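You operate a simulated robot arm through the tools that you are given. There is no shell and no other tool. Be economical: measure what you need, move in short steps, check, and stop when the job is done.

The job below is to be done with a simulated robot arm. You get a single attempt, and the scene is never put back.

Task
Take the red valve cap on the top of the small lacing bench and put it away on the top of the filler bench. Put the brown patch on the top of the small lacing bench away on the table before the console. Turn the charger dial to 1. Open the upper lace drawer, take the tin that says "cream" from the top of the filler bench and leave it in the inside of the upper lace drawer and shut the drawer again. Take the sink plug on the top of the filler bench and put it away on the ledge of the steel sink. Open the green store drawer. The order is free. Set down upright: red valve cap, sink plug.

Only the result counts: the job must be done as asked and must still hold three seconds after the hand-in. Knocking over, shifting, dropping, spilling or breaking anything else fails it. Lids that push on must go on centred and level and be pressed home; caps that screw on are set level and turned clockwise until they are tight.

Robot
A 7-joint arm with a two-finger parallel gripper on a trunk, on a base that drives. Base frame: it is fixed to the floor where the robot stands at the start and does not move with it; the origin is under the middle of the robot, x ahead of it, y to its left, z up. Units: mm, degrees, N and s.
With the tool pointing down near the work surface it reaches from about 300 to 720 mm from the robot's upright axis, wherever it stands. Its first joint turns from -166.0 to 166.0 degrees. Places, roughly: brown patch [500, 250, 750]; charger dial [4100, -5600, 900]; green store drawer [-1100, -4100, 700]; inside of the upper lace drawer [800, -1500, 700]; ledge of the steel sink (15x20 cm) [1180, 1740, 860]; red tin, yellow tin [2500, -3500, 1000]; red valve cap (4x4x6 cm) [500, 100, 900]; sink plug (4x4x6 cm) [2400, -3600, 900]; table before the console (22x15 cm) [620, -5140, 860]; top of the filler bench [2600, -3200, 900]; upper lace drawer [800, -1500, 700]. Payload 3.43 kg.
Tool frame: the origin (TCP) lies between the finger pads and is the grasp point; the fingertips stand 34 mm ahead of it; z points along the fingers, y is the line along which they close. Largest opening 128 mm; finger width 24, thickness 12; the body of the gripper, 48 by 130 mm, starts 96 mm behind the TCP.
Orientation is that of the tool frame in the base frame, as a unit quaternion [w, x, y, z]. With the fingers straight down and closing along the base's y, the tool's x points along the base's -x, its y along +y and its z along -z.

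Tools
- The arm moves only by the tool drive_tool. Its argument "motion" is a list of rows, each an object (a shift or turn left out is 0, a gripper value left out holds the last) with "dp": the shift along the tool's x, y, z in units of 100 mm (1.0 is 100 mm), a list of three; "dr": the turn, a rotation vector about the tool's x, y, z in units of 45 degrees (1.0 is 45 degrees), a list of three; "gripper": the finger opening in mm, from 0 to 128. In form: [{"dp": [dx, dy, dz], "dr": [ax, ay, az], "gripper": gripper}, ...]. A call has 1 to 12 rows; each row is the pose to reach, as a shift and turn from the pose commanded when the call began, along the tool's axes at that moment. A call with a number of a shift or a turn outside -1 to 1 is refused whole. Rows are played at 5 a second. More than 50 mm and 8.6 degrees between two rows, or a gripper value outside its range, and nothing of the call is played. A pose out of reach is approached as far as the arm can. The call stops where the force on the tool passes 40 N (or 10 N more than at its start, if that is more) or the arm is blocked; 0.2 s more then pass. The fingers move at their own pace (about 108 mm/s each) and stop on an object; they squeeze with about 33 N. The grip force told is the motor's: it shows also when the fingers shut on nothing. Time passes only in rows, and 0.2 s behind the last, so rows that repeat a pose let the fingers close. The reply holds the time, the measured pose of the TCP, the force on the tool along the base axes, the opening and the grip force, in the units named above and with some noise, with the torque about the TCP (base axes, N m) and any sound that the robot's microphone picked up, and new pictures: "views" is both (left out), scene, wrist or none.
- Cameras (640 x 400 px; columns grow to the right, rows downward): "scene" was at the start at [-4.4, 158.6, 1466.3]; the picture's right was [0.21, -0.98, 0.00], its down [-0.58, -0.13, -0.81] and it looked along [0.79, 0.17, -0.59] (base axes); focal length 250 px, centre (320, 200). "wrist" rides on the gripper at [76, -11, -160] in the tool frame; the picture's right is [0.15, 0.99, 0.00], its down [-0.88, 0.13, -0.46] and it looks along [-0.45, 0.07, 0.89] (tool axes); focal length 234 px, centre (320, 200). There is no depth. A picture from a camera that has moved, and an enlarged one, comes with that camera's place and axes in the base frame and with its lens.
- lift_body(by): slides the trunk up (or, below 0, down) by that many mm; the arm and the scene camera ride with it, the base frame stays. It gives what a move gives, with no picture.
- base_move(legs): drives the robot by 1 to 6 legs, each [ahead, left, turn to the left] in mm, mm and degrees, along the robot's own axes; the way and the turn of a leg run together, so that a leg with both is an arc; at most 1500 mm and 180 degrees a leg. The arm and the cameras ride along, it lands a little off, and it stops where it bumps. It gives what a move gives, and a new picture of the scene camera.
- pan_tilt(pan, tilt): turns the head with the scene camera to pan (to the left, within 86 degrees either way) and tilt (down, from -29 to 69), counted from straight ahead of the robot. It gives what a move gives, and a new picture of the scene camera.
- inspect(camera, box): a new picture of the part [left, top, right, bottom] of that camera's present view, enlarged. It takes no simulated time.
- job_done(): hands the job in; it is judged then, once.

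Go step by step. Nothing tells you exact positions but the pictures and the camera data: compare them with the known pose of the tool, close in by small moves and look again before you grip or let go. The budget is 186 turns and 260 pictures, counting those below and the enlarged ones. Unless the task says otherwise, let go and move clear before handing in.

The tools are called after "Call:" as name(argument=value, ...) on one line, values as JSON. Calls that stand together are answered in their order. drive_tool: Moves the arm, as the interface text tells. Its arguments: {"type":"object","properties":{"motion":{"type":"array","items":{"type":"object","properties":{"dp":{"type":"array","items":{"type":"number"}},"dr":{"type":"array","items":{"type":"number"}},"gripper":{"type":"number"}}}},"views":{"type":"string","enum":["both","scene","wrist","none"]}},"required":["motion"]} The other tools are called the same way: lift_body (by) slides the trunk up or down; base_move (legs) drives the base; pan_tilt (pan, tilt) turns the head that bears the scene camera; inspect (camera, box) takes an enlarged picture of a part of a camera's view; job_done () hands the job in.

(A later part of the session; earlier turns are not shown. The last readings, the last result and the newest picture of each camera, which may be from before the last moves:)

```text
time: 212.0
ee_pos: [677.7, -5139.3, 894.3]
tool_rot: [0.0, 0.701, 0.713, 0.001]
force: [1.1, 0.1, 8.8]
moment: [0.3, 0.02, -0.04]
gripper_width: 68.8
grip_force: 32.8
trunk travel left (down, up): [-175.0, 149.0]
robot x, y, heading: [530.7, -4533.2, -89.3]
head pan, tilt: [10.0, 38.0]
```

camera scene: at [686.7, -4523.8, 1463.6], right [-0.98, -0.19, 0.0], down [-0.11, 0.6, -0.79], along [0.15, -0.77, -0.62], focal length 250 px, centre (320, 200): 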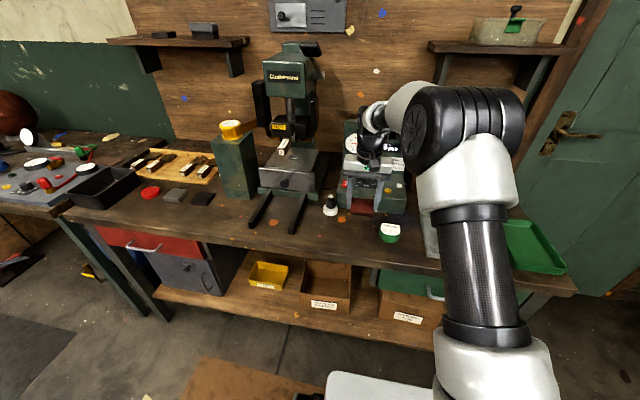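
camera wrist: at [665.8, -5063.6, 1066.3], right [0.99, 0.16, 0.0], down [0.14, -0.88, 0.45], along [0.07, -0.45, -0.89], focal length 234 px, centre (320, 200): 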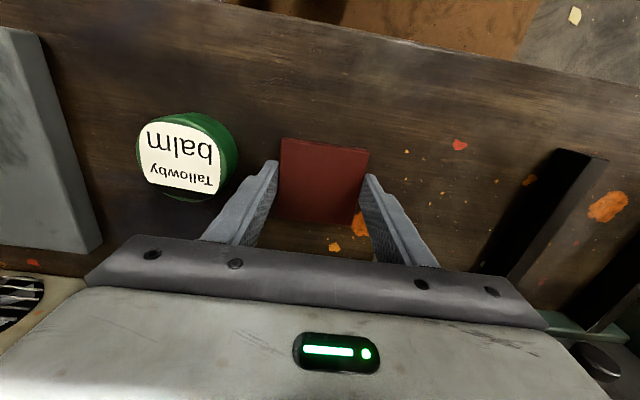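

Contact. Open to 80 mm and rise.

Call:
drive_tool(motion=[{"dp": [0, 0, 0], "gripper": 80}, {"dp": [0, 0, 0]}, {"dp": [0, 0, -0.05]}, {"dp": [0, 0, -0.4]}, {"dp": [0, 0, -0.8]}], views="wrist")

```text
time: 213.2
ee_pos: [677.3, -5139.4, 972.4]
tool_rot: [-0.001, 0.702, 0.712, 0.001]
force: [0.7, 0.6, 0.2]
moment: [-0.02, -0.01, 0.04]
gripper_width: 80.4
grip_force: 0.1
trunk travel left (down, up): [-175.0, 149.0]
robot x, y, heading: [530.4, -4531.5, -89.0]
head pan, tilt: [10.0, 38.0]
camera wrist: at [665.8, -5063.8, 1131.1], right [0.99, 0.16, 0.0], down [0.14, -0.88, 0.45], along [0.07, -0.45, -0.89], focal length 234 px, centre (320, 200)
```

wrist: 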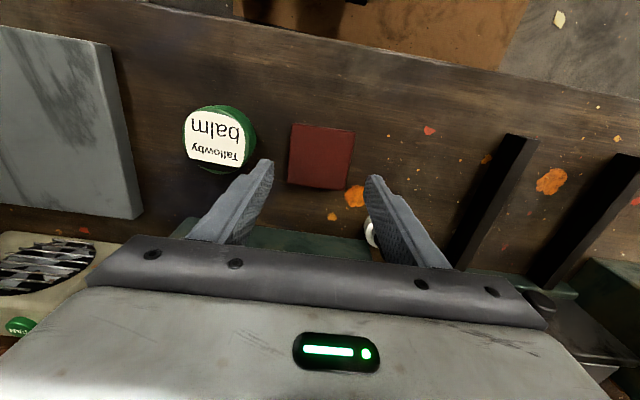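

The patch lies on the table before the console. Next the green store drawer on the bench at x ≈ −1000; I retract and drive there facing −x.

Call:
drive_tool(motion=[{"dp": [0, 0, -0.45], "gripper": 70}, {"dp": [0, 0, -0.9]}, {"dp": [0.3, -0.2, -1]}], views="none")

Call:
drive_tool(motion=[{"dp": [0.4, -0.2, 0]}, {"dp": [0.8, -0.4, 0]}, {"dp": [1, -0.6, 0]}], views="none")

Call:
base_move(legs=[[-330, 0, 0], [0, 0, -90], [650, 0, 0]])

Call:
pan_tilt(pan=12, tilt=35)

```text
time: 214.0
ee_pos: [657.2, -5108.4, 1071.6]
tool_rot: [0.0, 0.702, 0.713, 0.0]
force: [-0.2, 0.1, 0.8]
moment: [0.03, 0.04, -0.02]
gripper_width: 70.1
grip_force: 0.0
trunk travel left (down, up): [-175.0, 149.0]
robot x, y, heading: [530.3, -4534.5, -89.2]
head pan, tilt: [10.0, 38.0]
```

```text
time: 214.8
ee_pos: [592.4, -5011.2, 1071.8]
tool_rot: [-0.001, 0.701, 0.713, 0.0]
force: [-0.3, -0.1, 0.4]
moment: [0.03, 0.0, -0.03]
gripper_width: 69.8
grip_force: 0.0
trunk travel left (down, up): [-175.0, 149.0]
robot x, y, heading: [531.1, -4527.0, -89.3]
head pan, tilt: [10.0, 38.0]
```

```text
time: 224.2
ee_pos: [-595.5, -4263.0, 1071.9]
tool_rot: [0.0, 1.0, 0.007, 0.001]
force: [0.0, 0.1, 0.0]
moment: [0.0, 0.0, 0.0]
gripper_width: 70.2
grip_force: 0.1
trunk travel left (down, up): [-175.0, 149.0]
robot x, y, heading: [-112.7, -4203.1, -179.3]
head pan, tilt: [10.0, 38.0]
camera scene: at [-107.2, -4357.6, 1463.6], right [-0.19, 0.98, 0.0], down [0.6, 0.11, -0.79], along [-0.77, -0.15, -0.62], focal length 250 px, centre (320, 200)
```

scene: 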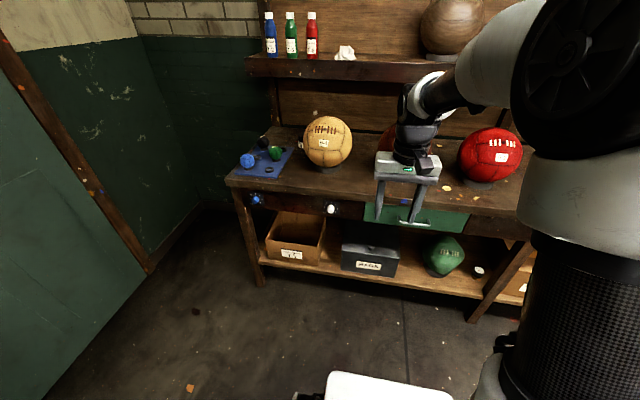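

```text
time: 224.8
ee_pos: [-595.0, -4263.9, 1073.1]
tool_rot: [0.0, 1.0, 0.007, 0.001]
force: [0.3, 0.7, 0.4]
moment: [0.02, 0.02, 0.0]
gripper_width: 70.1
grip_force: 0.1
trunk travel left (down, up): [-175.0, 149.0]
robot x, y, heading: [-111.9, -4202.3, -179.4]
head pan, tilt: [12.0, 35.0]
camera scene: at [-108.3, -4360.9, 1468.1], right [-0.22, 0.98, 0.0], down [0.56, 0.13, -0.82], along [-0.8, -0.18, -0.57], focal length 250 px, centre (320, 200)
```

scene: 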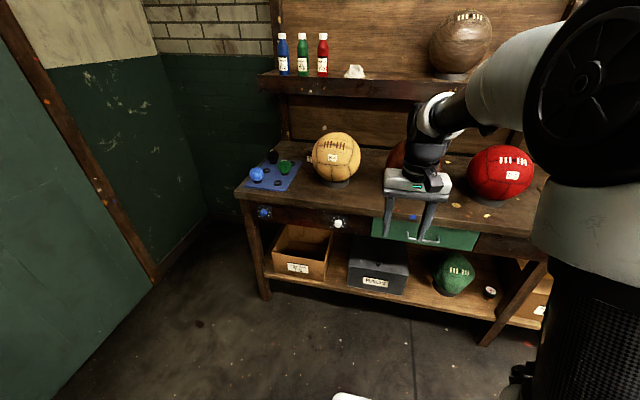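

I see the green drawer under the bench top. I zoom on its handle.

Call:
inspect(camera="scene", box=[350, 190, 510, 290])

```text
4.00 times, centred on (430, 240) of scene
camera zoom: at [-108.3, -4360.9, 1468.1], right [-0.22, 0.98, 0.0], down [0.56, 0.13, -0.82], along [-0.8, -0.18, -0.57], focal length 999 px, centre (-120, 40)
```

zoom: 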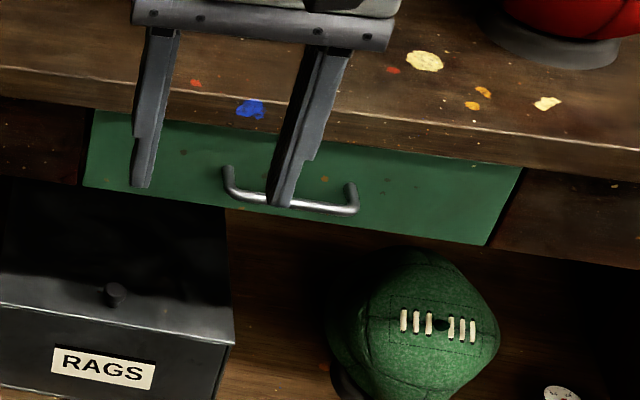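

The handle bar is at about [−930,−4108,745], some 124 mm long. I will grip it with the tool horizontal, fingers closing vertically; first I turn the tool up in free space.

Call:
drive_tool(motion=[{"dp": [-0.4, 0, 0]}, {"dp": [-0.8, 0, 0]}], views="none")

Call:
drive_tool(motion=[{"dr": [0, -0.167, 0]}, {"dr": [0, -0.333, 0]}, {"dr": [0, -0.5, 0]}, {"dr": [0, -0.667, 0]}, {"dr": [0, -0.833, 0]}, {"dr": [0, -1, 0]}], views="none")

Call:
drive_tool(motion=[{"dr": [0, -0.167, 0]}, {"dr": [0, -0.333, 0]}, {"dr": [0, -0.5, 0]}, {"dr": [0, -0.667, 0]}, {"dr": [0, -0.833, 0]}, {"dr": [0, -1, 0]}], views="scene")

```text
time: 225.4
ee_pos: [-677.4, -4264.2, 1072.4]
tool_rot: [-0.001, 1.0, 0.007, 0.001]
force: [-0.3, 0.4, -0.8]
moment: [0.03, 0.02, 0.0]
gripper_width: 70.0
grip_force: 0.1
trunk travel left (down, up): [-175.0, 149.0]
robot x, y, heading: [-116.4, -4201.1, -179.4]
head pan, tilt: [12.0, 35.0]
```

```text
time: 226.8
ee_pos: [-674.9, -4265.7, 1072.7]
tool_rot: [0.004, 0.924, 0.007, -0.383]
force: [0.3, -0.2, -0.6]
moment: [0.01, 0.03, -0.01]
gripper_width: 69.8
grip_force: 0.1
trunk travel left (down, up): [-175.0, 149.0]
robot x, y, heading: [-112.6, -4201.0, -179.3]
head pan, tilt: [12.0, 35.0]
```

```text
time: 228.2
ee_pos: [-674.6, -4264.0, 1073.0]
tool_rot: [-0.004, -0.707, -0.004, 0.707]
force: [0.0, 0.1, 0.1]
moment: [0.03, 0.0, 0.0]
gripper_width: 69.8
grip_force: 0.1
trunk travel left (down, up): [-175.0, 149.0]
robot x, y, heading: [-114.4, -4206.2, -179.3]
head pan, tilt: [12.0, 35.0]
camera scene: at [-108.2, -4360.9, 1468.2], right [-0.22, 0.98, 0.0], down [0.56, 0.13, -0.82], along [-0.8, -0.18, -0.57], focal length 250 px, centre (320, 200)
```

scene: 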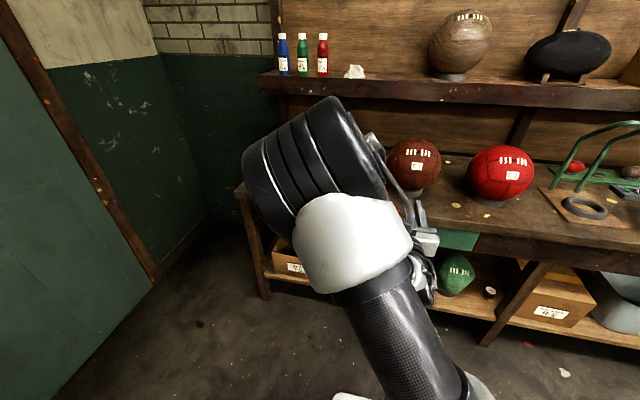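

Pitching worked. Now roll the tool 90° so the fingers close vertically.

Call:
drive_tool(motion=[{"dr": [0, 0, 0.167]}, {"dr": [0, 0, 0.333]}, {"dr": [0, 0, 0.5]}, {"dr": [0, 0, 0.667]}, {"dr": [0, 0, 0.833]}, {"dr": [0, 0, 1]}], views="none")

Call:
drive_tool(motion=[{"dr": [0, 0, 0.167]}, {"dr": [0, 0, 0.333]}, {"dr": [0, 0, 0.5]}, {"dr": [0, 0, 0.667]}, {"dr": [0, 0, 0.833]}, {"dr": [0, 0, 1]}], views="both")

```text
time: 229.6
ee_pos: [-676.0, -4263.4, 1071.9]
tool_rot: [0.276, 0.656, -0.266, -0.65]
force: [0.3, -0.2, -0.3]
moment: [0.02, 0.03, -0.03]
gripper_width: 70.1
grip_force: 0.0
trunk travel left (down, up): [-175.0, 149.0]
robot x, y, heading: [-112.6, -4201.2, -179.3]
head pan, tilt: [12.0, 35.0]
```

```text
time: 231.0
ee_pos: [-675.4, -4264.6, 1073.0]
tool_rot: [0.504, 0.503, -0.497, -0.496]
force: [0.0, -0.4, 0.5]
moment: [-0.02, 0.0, 0.03]
gripper_width: 69.9
grip_force: 0.1
trunk travel left (down, up): [-175.0, 149.0]
robot x, y, heading: [-116.3, -4203.6, -179.2]
head pan, tilt: [12.0, 35.0]
camera scene: at [-108.3, -4360.9, 1468.2], right [-0.22, 0.98, 0.0], down [0.56, 0.13, -0.82], along [-0.8, -0.18, -0.57], focal length 250 px, centre (320, 200)
camera wrist: at [-514.3, -4337.6, 1062.0], right [0.0, -0.14, 0.99], down [0.44, 0.89, 0.13], along [-0.9, 0.44, 0.06], focal length 234 px, centre (320, 200)
```

scene: 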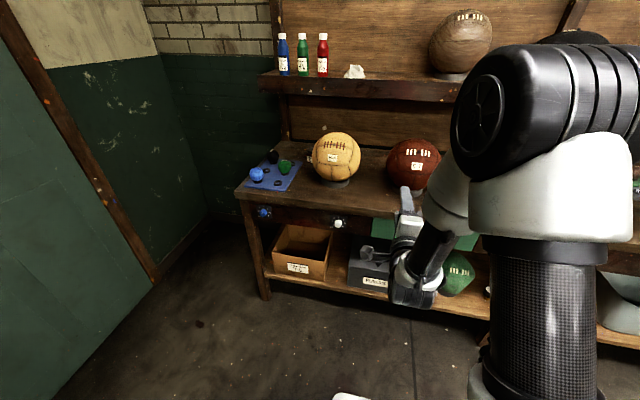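
wrist: 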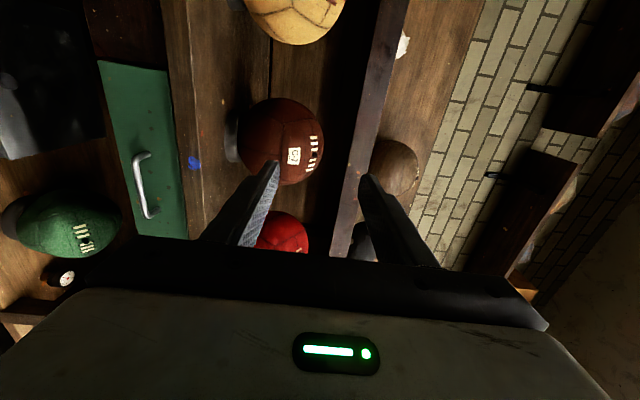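

Good view of the handle. I lower the trunk, shift right to line up with the handle and lower the tool.

Call:
lift_body(by=-170)

Call:
base_move(legs=[[0, -156, -0.7]])

Call:
drive_tool(motion=[{"dp": [0, -0.45, 0]}, {"dp": [0, -0.9, 0]}, {"dp": [0, -1, 0]}], views="none")

Call:
drive_tool(motion=[{"dp": [0, -0.25, 0]}, {"dp": [0, -0.5, 0]}], views="both")

```text
time: 232.9
ee_pos: [-675.2, -4264.8, 903.0]
tool_rot: [0.503, 0.504, -0.498, -0.496]
force: [0.2, -1.0, 1.0]
moment: [0.0, 0.02, 0.04]
gripper_width: 69.9
grip_force: 0.2
trunk travel left (down, up): [-5.0, 319.0]
robot x, y, heading: [-116.2, -4199.8, -179.2]
head pan, tilt: [12.0, 35.0]
```

```text
time: 235.1
ee_pos: [-676.5, -4100.3, 903.3]
tool_rot: [0.5, 0.501, -0.5, -0.499]
force: [-0.7, 0.8, 0.8]
moment: [-0.02, -0.05, 0.01]
gripper_width: 70.0
grip_force: 0.0
trunk travel left (down, up): [-5.0, 319.0]
robot x, y, heading: [-114.4, -4048.2, 180.1]
head pan, tilt: [12.0, 35.0]
camera scene: at [-111.1, -4203.8, 1298.2], right [-0.21, 0.98, 0.0], down [0.56, 0.12, -0.82], along [-0.8, -0.17, -0.57], focal length 250 px, centre (320, 200)
```

scene: 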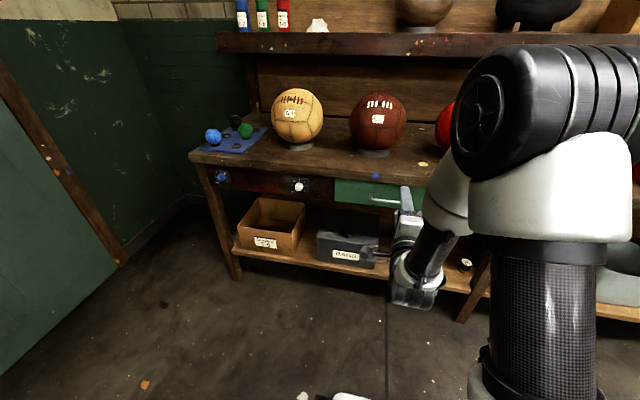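

```text
time: 235.9
ee_pos: [-675.7, -4099.7, 802.7]
tool_rot: [0.5, 0.5, -0.5, -0.499]
force: [-0.6, -0.4, 1.1]
moment: [0.01, 0.0, 0.01]
gripper_width: 70.1
grip_force: 0.1
trunk travel left (down, up): [-5.0, 319.0]
robot x, y, heading: [-118.3, -4046.4, 179.9]
head pan, tilt: [12.0, 35.0]
```

```text
time: 236.5
ee_pos: [-677.7, -4099.5, 753.4]
tool_rot: [0.5, 0.501, -0.499, -0.5]
force: [-0.4, 0.6, -0.5]
moment: [-0.04, 0.01, 0.01]
gripper_width: 69.8
grip_force: 0.1
trunk travel left (down, up): [-5.0, 319.0]
robot x, y, heading: [-114.8, -4044.3, 180.0]
head pan, tilt: [12.0, 35.0]
camera scene: at [-110.9, -4203.8, 1298.2], right [-0.21, 0.98, 0.0], down [0.56, 0.12, -0.82], along [-0.8, -0.17, -0.57], focal length 250 px, centre (320, 200)
camera wrist: at [-516.5, -4175.0, 742.1], right [0.0, -0.15, 0.99], down [0.45, 0.88, 0.13], along [-0.89, 0.45, 0.07], focal length 234 px, centre (320, 200)
```

scene: 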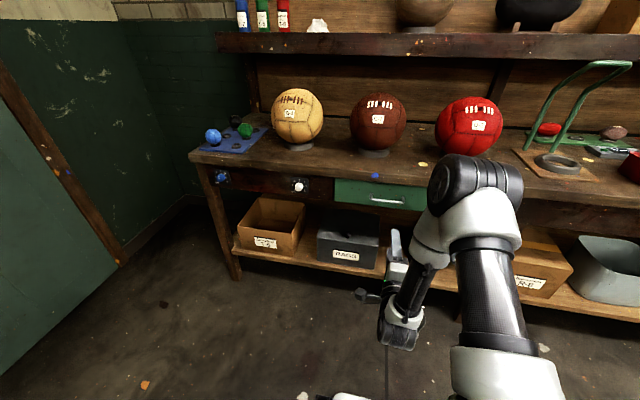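
wrist: 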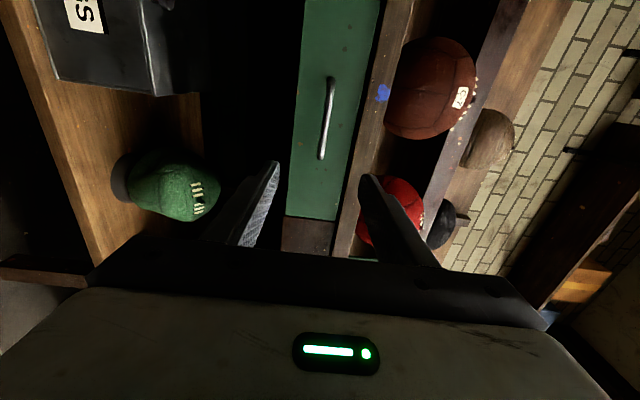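

The bar is at z ≈ 762, y ≈ −4113. I align and roll forward 180 mm.

Call:
drive_tool(motion=[{"dp": [0.13, 0.085, 0]}], views="none")

Call:
base_move(legs=[[180, 0, 0]])

Call:
inspect(camera="wrist", box=[0, 0, 640, 400])

```text
time: 236.9
ee_pos: [-677.2, -4113.5, 760.7]
tool_rot: [0.5, 0.501, -0.5, -0.499]
force: [0.3, 0.1, -0.4]
moment: [0.01, 0.03, -0.02]
gripper_width: 70.0
grip_force: 0.1
trunk travel left (down, up): [-5.0, 319.0]
robot x, y, heading: [-112.4, -4042.1, 179.7]
head pan, tilt: [12.0, 35.0]
```

```text
time: 238.4
ee_pos: [-859.8, -4110.7, 761.5]
tool_rot: [-0.499, -0.5, 0.501, 0.5]
force: [0.1, 0.2, 0.1]
moment: [0.01, 0.0, 0.03]
gripper_width: 70.1
grip_force: 0.0
trunk travel left (down, up): [-5.0, 319.0]
robot x, y, heading: [-294.8, -4043.0, 179.6]
head pan, tilt: [12.0, 35.0]
camera scene: at [-294.6, -4203.2, 1298.2], right [-0.2, 0.98, 0.0], down [0.56, 0.12, -0.82], along [-0.8, -0.17, -0.57], focal length 250 px, centre (320, 200)
```

scene: 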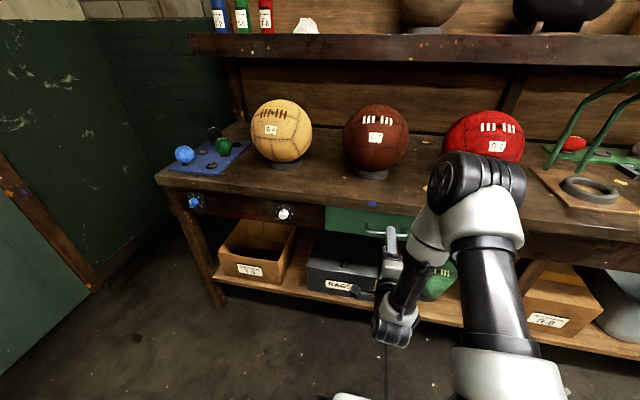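

```text
1.00 times, centred on (320, 200) of wrist (not enlarged: the box is as wide or as high as the picture)
camera zoom: at [-699.4, -4186.7, 750.1], right [0.0, -0.15, 0.99], down [0.46, 0.88, 0.13], along [-0.89, 0.45, 0.07], focal length 234 px, centre (320, 200)
```

zoom: 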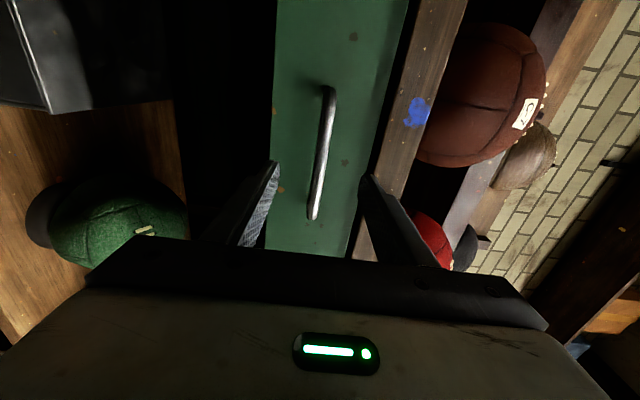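

Lined up. I advance 45 mm and close on the bar.

Call:
drive_tool(motion=[{"dp": [0.05, 0, 0.2]}, {"dp": [0.06, 0.0, 0.35]}, {"dp": [0.06, 0, 0.45]}], views="wrist")

```text
time: 239.2
ee_pos: [-904.5, -4118.2, 761.1]
tool_rot: [-0.5, -0.5, 0.5, 0.5]
force: [0.0, 0.5, -0.7]
moment: [-0.02, 0.02, -0.03]
gripper_width: 69.8
grip_force: 0.1
trunk travel left (down, up): [-5.0, 319.0]
robot x, y, heading: [-297.5, -4046.3, 179.5]
head pan, tilt: [12.0, 35.0]
camera wrist: at [-744.4, -4193.3, 749.2], right [0.0, -0.15, 0.99], down [0.46, 0.88, 0.13], along [-0.89, 0.45, 0.07], focal length 234 px, centre (320, 200)
```

wrist: 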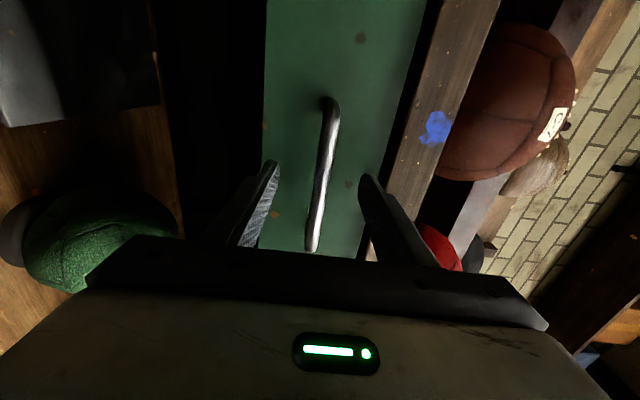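

Call:
drive_tool(motion=[{"dp": [0, 0, 0.05], "gripper": 50}, {"dp": [0, 0, 0.1]}, {"dp": [0, 0, 0.15]}], views="none")

Call:
drive_tool(motion=[{"gripper": 2}, {"gripper": 2}, {"gripper": 2}, {"gripper": 2}], views="wrist")

```text
time: 240.0
ee_pos: [-913.9, -4116.2, 759.7]
tool_rot: [-0.498, -0.501, 0.502, 0.499]
force: [15.6, 1.8, 5.2]
moment: [-0.11, 0.7, 0.11]
gripper_width: 52.2
grip_force: 1.7
trunk travel left (down, up): [-5.0, 319.0]
robot x, y, heading: [-293.5, -4044.8, 179.6]
head pan, tilt: [12.0, 35.0]
stopped in row 3: the force on the tool passed its limit at 49 N (the readings are from after the stop); the commanded pose is now the measured one
```

```text
time: 241.0
ee_pos: [-914.0, -4116.5, 759.2]
tool_rot: [-0.499, -0.5, 0.502, 0.499]
force: [24.8, 0.2, 11.2]
moment: [0.03, 0.03, 0.1]
gripper_width: 11.8
grip_force: 45.0
trunk travel left (down, up): [-5.0, 319.0]
robot x, y, heading: [-298.2, -4048.7, 179.9]
head pan, tilt: [12.0, 35.0]
camera wrist: at [-753.5, -4193.2, 749.6], right [-0.01, -0.15, 0.99], down [0.46, 0.88, 0.13], along [-0.89, 0.45, 0.06], focal length 234 px, centre (320, 200)
```

wrist: 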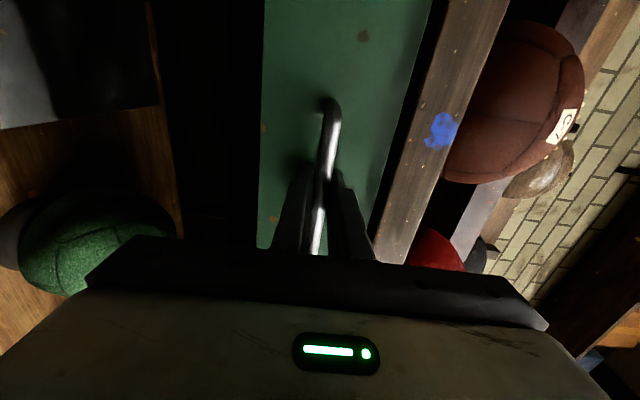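

The bar is held (12 mm). I pull the drawer with the arm.

Call:
drive_tool(motion=[{"dp": [0, 0, -0.1]}, {"dp": [0, 0, -0.2]}, {"dp": [0, 0, -0.35]}, {"dp": [0, 0, -0.5]}, {"dp": [0, 0, -0.65]}, {"dp": [0, 0, -0.8]}, {"dp": [0, 0, -1.0]}], views="both")

```text
time: 242.6
ee_pos: [-814.2, -4118.4, 759.9]
tool_rot: [-0.497, -0.501, 0.503, 0.499]
force: [-1.2, 0.9, 12.1]
moment: [-0.05, 0.1, 0.49]
gripper_width: 11.8
grip_force: 45.0
trunk travel left (down, up): [-5.0, 319.0]
robot x, y, heading: [-298.0, -4047.1, 179.5]
head pan, tilt: [12.0, 35.0]
camera scene: at [-293.3, -4203.0, 1298.3], right [-0.2, 0.98, 0.0], down [0.56, 0.12, -0.82], along [-0.8, -0.17, -0.57], focal length 250 px, centre (320, 200)
camera wrist: at [-653.6, -4193.4, 750.0], right [-0.01, -0.15, 0.99], down [0.46, 0.88, 0.13], along [-0.89, 0.45, 0.06], focal length 234 px, centre (320, 200)
```

scene: 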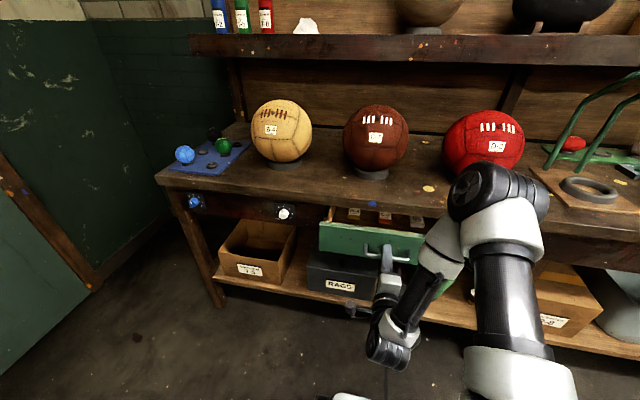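
wrist: 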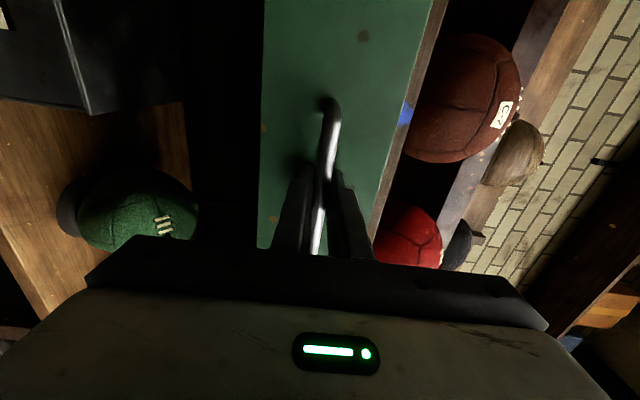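

It opens smoothly. Pull another 100 mm.

Call:
drive_tool(motion=[{"dp": [0, 0, -0.15]}, {"dp": [0, 0, -0.3]}, {"dp": [0, 0, -0.45]}, {"dp": [0, 0, -0.6]}, {"dp": [0, 0, -0.75]}, {"dp": [0, 0, -0.9]}, {"dp": [0, 0, -1.0]}], views="scene")

```text
time: 243.3
ee_pos: [-783.1, -4111.3, 761.2]
tool_rot: [-0.499, -0.494, 0.506, 0.5]
force: [-0.8, 1.3, 11.4]
moment: [0.96, -0.04, 1.18]
gripper_width: 12.1
grip_force: 44.9
trunk travel left (down, up): [-5.0, 319.0]
robot x, y, heading: [-293.1, -4042.1, 179.8]
head pan, tilt: [12.0, 35.0]
stopped in row 3: the force on the tool passed its limit at 74 N (the readings are from after the stop); the commanded pose is now the measured one
camera scene: at [-293.4, -4203.4, 1297.9], right [-0.2, 0.98, 0.0], down [0.56, 0.12, -0.82], along [-0.8, -0.17, -0.57], focal length 250 px, centre (320, 200)
```

scene: 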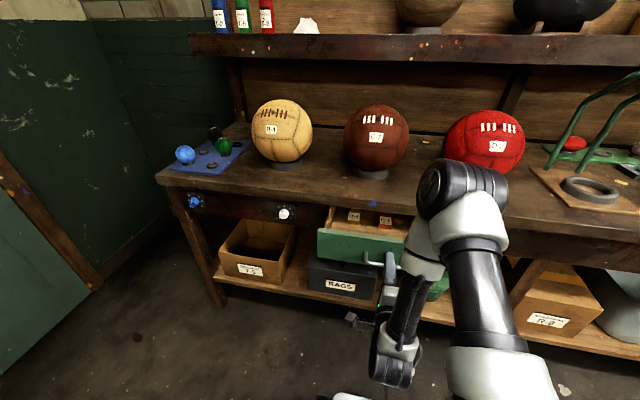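

It stopped hard at about 131 mm. I test gently whether that is the end stop.

Call:
drive_tool(motion=[{"dp": [0.03, 0, -0.03]}, {"dp": [0.05, 0, -0.06]}, {"dp": [0.05, 0, -0.1]}], views="none")

```text
time: 244.1
ee_pos: [-770.2, -4112.0, 760.4]
tool_rot: [-0.496, -0.493, 0.509, 0.502]
force: [-0.3, 27.5, 22.5]
moment: [0.81, -0.06, -0.4]
gripper_width: 11.8
grip_force: 45.0
trunk travel left (down, up): [-5.0, 319.0]
robot x, y, heading: [-298.7, -4044.1, 179.9]
head pan, tilt: [12.0, 35.0]
```

It still moves; the arm geometry was the trouble. I relax the sideways load and pull with the base instead.

Call:
drive_tool(motion=[{"dp": [-0.05, -0.02, 0]}], views="none")

Call:
base_move(legs=[[-50, 0, 0]])

```text
time: 244.5
ee_pos: [-771.6, -4112.1, 760.3]
tool_rot: [-0.502, -0.493, 0.505, 0.5]
force: [-0.5, 12.8, 33.7]
moment: [0.95, -0.06, -1.19]
gripper_width: 11.5
grip_force: 45.3
trunk travel left (down, up): [-5.0, 319.0]
robot x, y, heading: [-295.6, -4042.9, 179.5]
head pan, tilt: [12.0, 35.0]
```

```text
time: 245.4
ee_pos: [-720.2, -4111.6, 760.2]
tool_rot: [-0.502, -0.493, 0.506, 0.5]
force: [1.3, 8.4, 39.4]
moment: [0.97, -0.1, 0.04]
gripper_width: 12.0
grip_force: 45.4
trunk travel left (down, up): [-5.0, 319.0]
robot x, y, heading: [-248.4, -4040.7, 179.8]
head pan, tilt: [12.0, 35.0]
camera scene: at [-241.6, -4202.9, 1298.4], right [-0.2, 0.98, 0.0], down [0.56, 0.12, -0.82], along [-0.8, -0.17, -0.57], focal length 250 px, centre (320, 200)
```

scene: 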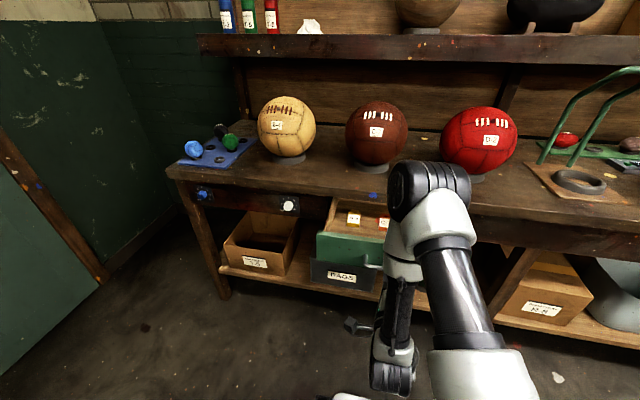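

194 mm open. I relax the vertical load and pull a bit more.

Call:
drive_tool(motion=[{"dp": [0, 0.03, 0]}], views="none")

Call:
base_move(legs=[[-40, 0, 0]])

```text
time: 245.8
ee_pos: [-721.3, -4112.9, 760.0]
tool_rot: [-0.499, -0.494, 0.506, 0.501]
force: [-2.0, 2.1, -4.9]
moment: [0.97, 0.1, 0.36]
gripper_width: 11.8
grip_force: 45.5
trunk travel left (down, up): [-5.0, 319.0]
robot x, y, heading: [-252.4, -4042.6, 179.9]
head pan, tilt: [12.0, 35.0]
```

```text
time: 246.7
ee_pos: [-682.2, -4112.8, 760.1]
tool_rot: [-0.5, -0.495, 0.506, 0.5]
force: [2.7, 5.1, -18.3]
moment: [1.02, 0.03, -0.14]
gripper_width: 11.6
grip_force: 44.5
trunk travel left (down, up): [-5.0, 319.0]
robot x, y, heading: [-208.2, -4044.4, 179.9]
head pan, tilt: [12.0, 35.0]
camera scene: at [-205.2, -4203.6, 1298.0], right [-0.2, 0.98, 0.0], down [0.56, 0.12, -0.82], along [-0.8, -0.17, -0.57], focal length 250 px, centre (320, 200)
```

scene: 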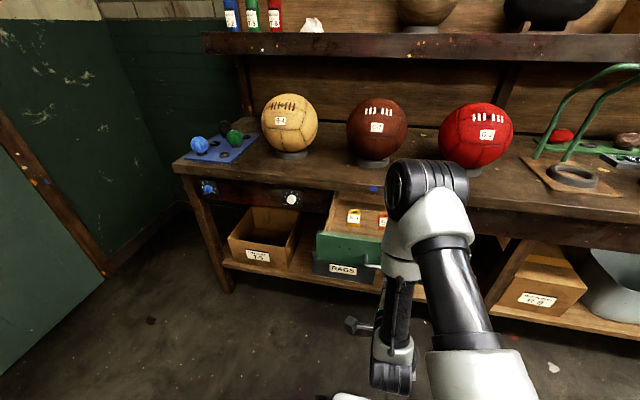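

Call:
base_move(legs=[[-40, 0, 0]])

```text
time: 247.6
ee_pos: [-642.8, -4112.5, 759.1]
tool_rot: [-0.498, -0.496, 0.507, 0.499]
force: [-9.1, -4.3, -6.2]
moment: [0.92, 0.06, -1.21]
gripper_width: 11.5
grip_force: 44.9
trunk travel left (down, up): [-5.0, 319.0]
robot x, y, heading: [-165.1, -4042.0, 179.8]
head pan, tilt: [12.0, 35.0]
camera scene: at [-165.7, -4204.2, 1298.1], right [-0.2, 0.98, 0.0], down [0.56, 0.12, -0.82], along [-0.8, -0.17, -0.57], focal length 250 px, centre (320, 200)
```

scene: 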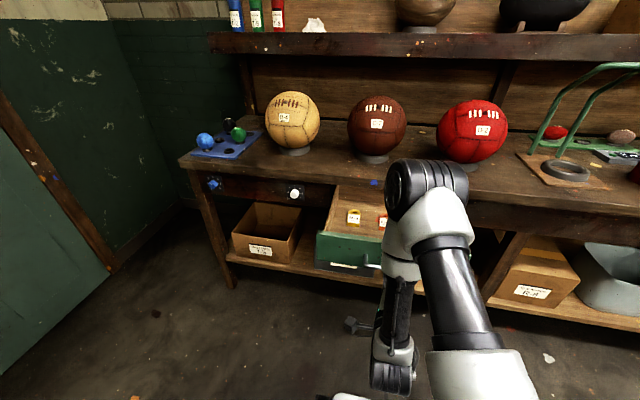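

The drawer is about 270 mm open; that is plenty. I release and back off to see.

Call:
drive_tool(motion=[{"gripper": 50}, {"gripper": 50}, {"gripper": 50}], views="none")

Call:
base_move(legs=[[-200, 0, 0]])

Call:
inspect(camera="wrist", box=[0, 0, 640, 400])

```text
time: 248.4
ee_pos: [-641.4, -4111.9, 759.8]
tool_rot: [-0.499, -0.495, 0.507, 0.5]
force: [0.0, 0.3, 2.0]
moment: [-0.01, 0.03, 0.02]
gripper_width: 50.1
grip_force: 0.1
trunk travel left (down, up): [-5.0, 319.0]
robot x, y, heading: [-171.5, -4043.4, 179.9]
head pan, tilt: [12.0, 35.0]
```

```text
time: 250.0
ee_pos: [-446.3, -4112.0, 760.5]
tool_rot: [-0.498, -0.494, 0.507, 0.501]
force: [-0.2, -0.1, 0.4]
moment: [-0.01, 0.0, 0.0]
gripper_width: 50.1
grip_force: 0.0
trunk travel left (down, up): [-5.0, 319.0]
robot x, y, heading: [29.4, -4047.1, 179.7]
head pan, tilt: [12.0, 35.0]
camera scene: at [32.2, -4204.8, 1298.2], right [-0.2, 0.98, 0.0], down [0.56, 0.12, -0.82], along [-0.8, -0.17, -0.57], focal length 250 px, centre (320, 200)
```

scene: 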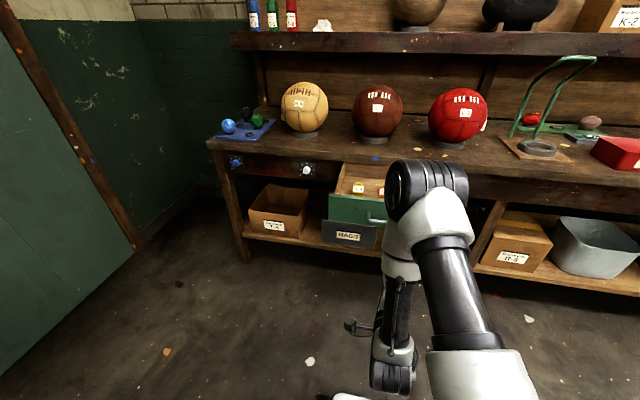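

```text
1.00 times, centred on (320, 200) of wrist (not enlarged: the box is as wide or as high as the picture)
camera zoom: at [-285.8, -4189.9, 750.6], right [-0.01, -0.14, 0.99], down [0.47, 0.88, 0.12], along [-0.88, 0.46, 0.06], focal length 234 px, centre (320, 200)
```

zoom: 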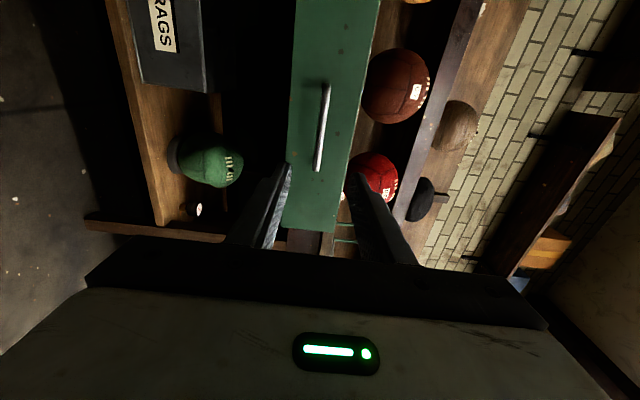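

The green drawer stands open. Now the charger dial near [4100,−5600,900]: I raise the arm and drive along the y ≈ −4300 lane.

Call:
lift_body(by=170)

Call:
drive_tool(motion=[{"dp": [0, 0.45, 0]}, {"dp": [0, 0.9, 0]}], views="none")

Call:
base_move(legs=[[0, 260, 0], [0, 0, 180], [1500, 0, 0], [1300, 0, 0]])

Call:
pan_tilt(pan=-30, tilt=15)

Call:
pan_tilt(pan=10, tilt=15)

```text
time: 251.9
ee_pos: [-444.2, -4111.7, 929.4]
tool_rot: [-0.498, -0.495, 0.507, 0.5]
force: [-0.4, -0.6, 0.0]
moment: [-0.02, 0.03, 0.01]
gripper_width: 50.0
grip_force: 0.1
trunk travel left (down, up): [-175.0, 149.0]
robot x, y, heading: [27.1, -4047.4, 179.7]
head pan, tilt: [12.0, 35.0]
```

```text
time: 252.5
ee_pos: [-478.6, -4122.6, 1002.7]
tool_rot: [-0.498, -0.494, 0.508, 0.5]
force: [0.0, 0.0, 0.2]
moment: [-0.03, 0.03, -0.01]
gripper_width: 49.8
grip_force: 0.1
out of reach, approached as far as the arm can: row 1, 2
trunk travel left (down, up): [-175.0, 149.0]
robot x, y, heading: [29.2, -4046.5, 179.9]
head pan, tilt: [12.0, 35.0]
```

```text
time: 276.2
ee_pos: [3358.8, -4508.6, 1002.2]
tool_rot: [0.519, 0.526, 0.474, 0.479]
force: [0.9, 0.3, -0.4]
moment: [-0.01, -0.01, 0.0]
gripper_width: 50.0
grip_force: 0.0
trunk travel left (down, up): [-175.0, 149.0]
robot x, y, heading: [2847.4, -4544.2, -4.6]
head pan, tilt: [12.0, 35.0]
camera scene: at [2855.6, -4387.1, 1468.2], right [0.13, -0.99, 0.0], down [-0.57, -0.07, -0.82], along [0.81, 0.1, -0.57], focal length 250 px, centre (320, 200)
```

scene: 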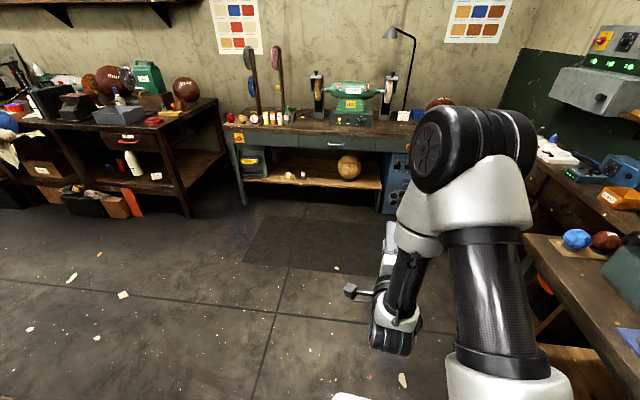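

```text
time: 277.3
ee_pos: [3359.5, -4509.3, 1002.5]
tool_rot: [0.519, 0.526, 0.474, 0.478]
force: [0.5, -0.4, 0.4]
moment: [0.03, 0.0, -0.04]
gripper_width: 50.0
grip_force: 0.0
trunk travel left (down, up): [-175.0, 149.0]
robot x, y, heading: [2846.2, -4542.3, -4.9]
head pan, tilt: [-30.0, 15.0]
camera scene: at [2845.1, -4451.4, 1500.1], right [-0.57, -0.82, 0.0], down [-0.21, 0.15, -0.97], along [0.79, -0.55, -0.26], focal length 250 px, centre (320, 200)
```

scene: 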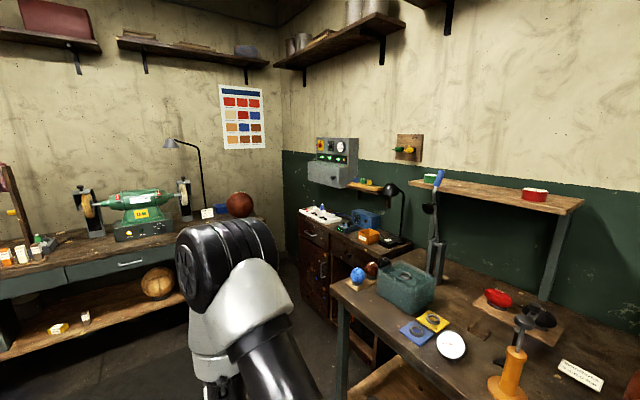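

```text
time: 278.4
ee_pos: [3358.9, -4509.1, 1001.3]
tool_rot: [0.52, 0.526, 0.474, 0.478]
force: [-0.1, -0.1, 0.2]
moment: [0.01, 0.01, 0.01]
gripper_width: 50.0
grip_force: 0.0
trunk travel left (down, up): [-175.0, 149.0]
robot x, y, heading: [2842.0, -4542.4, -4.7]
head pan, tilt: [10.0, 15.0]
camera scene: at [2861.3, -4389.7, 1500.2], right [0.09, -1.0, 0.0], down [-0.26, -0.02, -0.97], along [0.96, 0.09, -0.26], focal length 250 px, centre (320, 200)
```

scene: 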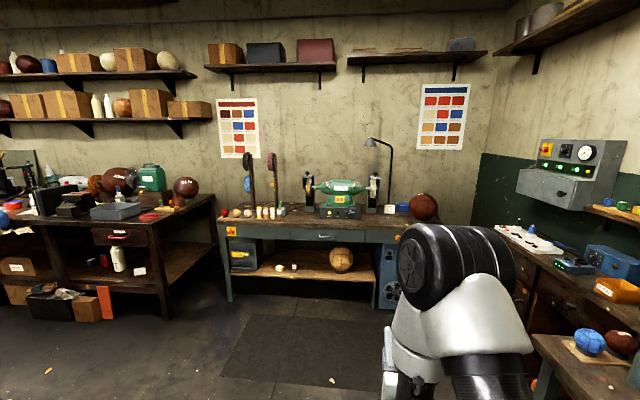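

The charger is probably the blue box on the wooden cabinet near the corner. I zoom there.

Call:
pan_tilt(pan=-42, tilt=22)

Call:
inspect(camera="scene", box=[180, 80, 380, 260])

```text
time: 279.6
ee_pos: [3358.7, -4509.3, 1001.7]
tool_rot: [0.52, 0.525, 0.474, 0.479]
force: [-0.3, 0.4, -0.2]
moment: [0.0, 0.0, -0.02]
gripper_width: 50.2
grip_force: 0.0
trunk travel left (down, up): [-175.0, 149.0]
robot x, y, heading: [2848.7, -4545.8, -4.8]
head pan, tilt: [-42.0, 22.0]
camera scene: at [2832.0, -4465.8, 1488.8], right [-0.73, -0.69, 0.0], down [-0.26, 0.27, -0.93], along [0.64, -0.67, -0.37], focal length 250 px, centre (320, 200)
```

scene: 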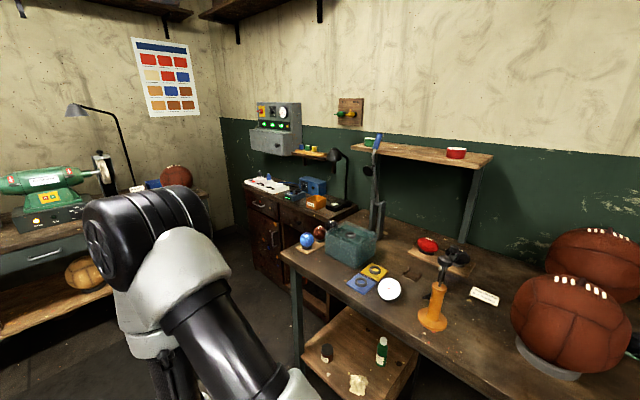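

```text
2.22 times, centred on (280, 170) of scene
camera zoom: at [2832.0, -4465.8, 1488.8], right [-0.73, -0.69, 0.0], down [-0.26, 0.27, -0.93], along [0.64, -0.67, -0.37], focal length 555 px, centre (409, 267)
```

zoom: 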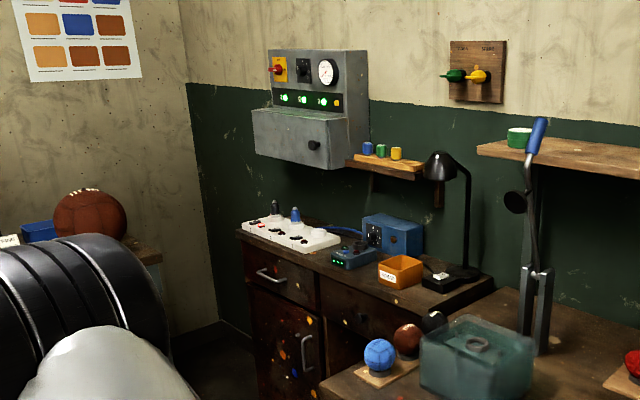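

The charger is the small box near [4090,−5520]. I drive in front of it, facing −y.

Call:
base_move(legs=[[0, 0, 4.8], [1220, 0, 0], [0, 0, -90], [250, 0, 0]])

Call:
pan_tilt(pan=5, tilt=30)

Call:
inspect(camera="wrist", box=[0, 0, 640, 400])

```text
time: 291.5
ee_pos: [4099.9, -5301.8, 1003.1]
tool_rot: [0.707, 0.707, -0.015, -0.008]
force: [0.6, 0.2, -0.3]
moment: [0.0, 0.01, -0.03]
gripper_width: 50.0
grip_force: 0.0
trunk travel left (down, up): [-175.0, 149.0]
robot x, y, heading: [4032.0, -4792.2, -91.4]
head pan, tilt: [-42.0, 22.0]
camera scene: at [4112.1, -4772.5, 1488.8], right [-0.73, 0.69, 0.0], down [0.26, 0.27, -0.93], along [-0.64, -0.67, -0.37], focal length 250 px, centre (320, 200)
```

scene: 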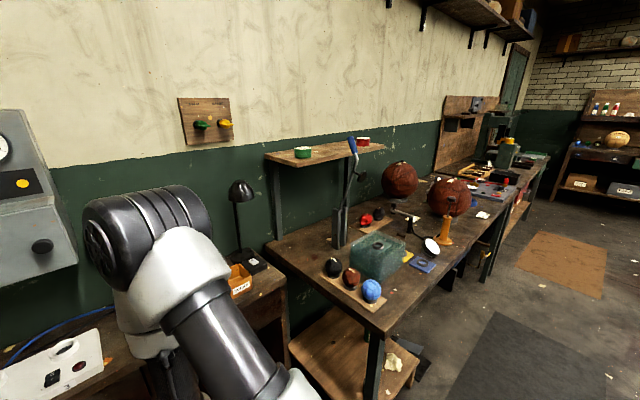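

```text
time: 292.7
ee_pos: [4099.8, -5300.6, 1001.6]
tool_rot: [0.706, 0.708, -0.016, -0.008]
force: [-0.2, 0.3, 0.0]
moment: [-0.03, -0.01, 0.01]
gripper_width: 50.0
grip_force: 0.1
trunk travel left (down, up): [-175.0, 149.0]
robot x, y, heading: [4035.4, -4791.9, -91.3]
head pan, tilt: [5.0, 30.0]
camera scene: at [4181.5, -4795.4, 1476.0], right [-1.0, -0.06, 0.0], down [-0.03, 0.5, -0.87], along [0.05, -0.86, -0.5], focal length 250 px, centre (320, 200)
```

scene: 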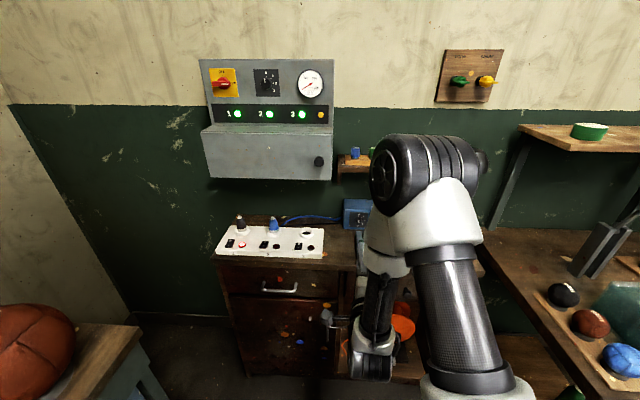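

```text
1.00 times, centred on (320, 200) of wrist (not enlarged: the box is as wide or as high as the picture)
camera zoom: at [4181.1, -5144.0, 992.4], right [0.14, -0.01, 0.99], down [-0.87, 0.48, 0.12], along [-0.48, -0.87, 0.06], focal length 234 px, centre (320, 200)
```

zoom: 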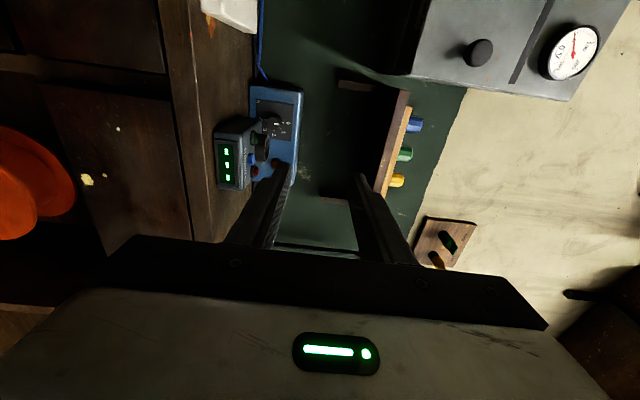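

The wrist view shows a blue box with a dial. I enlarge it.

Call:
inspect(camera="wrist", box=[205, 75, 315, 200])

```text
3.20 times, centred on (260, 138) of wrist
camera zoom: at [4181.1, -5144.0, 992.4], right [0.14, -0.01, 0.99], down [-0.87, 0.48, 0.12], along [-0.48, -0.87, 0.06], focal length 749 px, centre (512, 400)
```

zoom: 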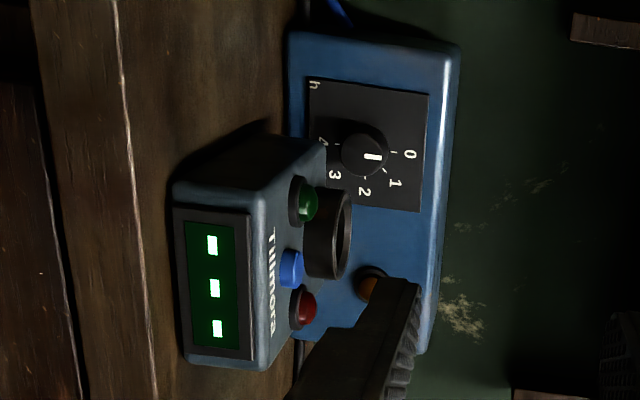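

The dial is on the upright blue box's front face, now at 0, with 1 about 47° clockwise. I lower the tool to the dial's height for a straight look.

Call:
drive_tool(motion=[{"dp": [0, -0.45, 0]}, {"dp": [0, -0.85, 0]}], views="wrist")

Call:
inspect(camera="wrist", box=[235, 80, 355, 200])

```text
time: 293.3
ee_pos: [4099.7, -5302.1, 917.2]
tool_rot: [0.707, 0.707, -0.016, -0.008]
force: [-0.1, -0.2, 0.4]
moment: [0.02, -0.01, 0.01]
gripper_width: 49.9
grip_force: 0.1
trunk travel left (down, up): [-175.0, 149.0]
robot x, y, heading: [4034.3, -4790.5, -91.6]
head pan, tilt: [5.0, 30.0]
camera wrist: at [4181.0, -5144.7, 907.9], right [0.14, -0.01, 0.99], down [-0.87, 0.48, 0.12], along [-0.48, -0.87, 0.06], focal length 234 px, centre (320, 200)
```

wrist: 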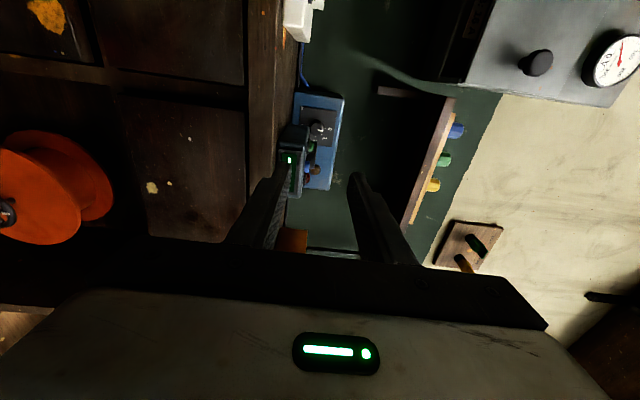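

```text
3.33 times, centred on (295, 140) of wrist
camera zoom: at [4181.0, -5144.7, 907.9], right [0.14, -0.01, 0.99], down [-0.87, 0.48, 0.12], along [-0.48, -0.87, 0.06], focal length 781 px, centre (403, 400)
```

zoom: 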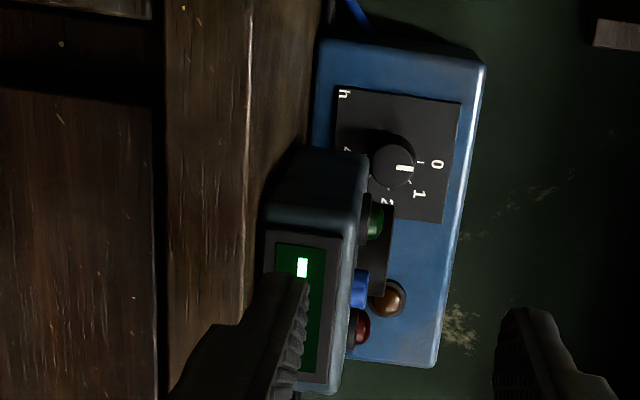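

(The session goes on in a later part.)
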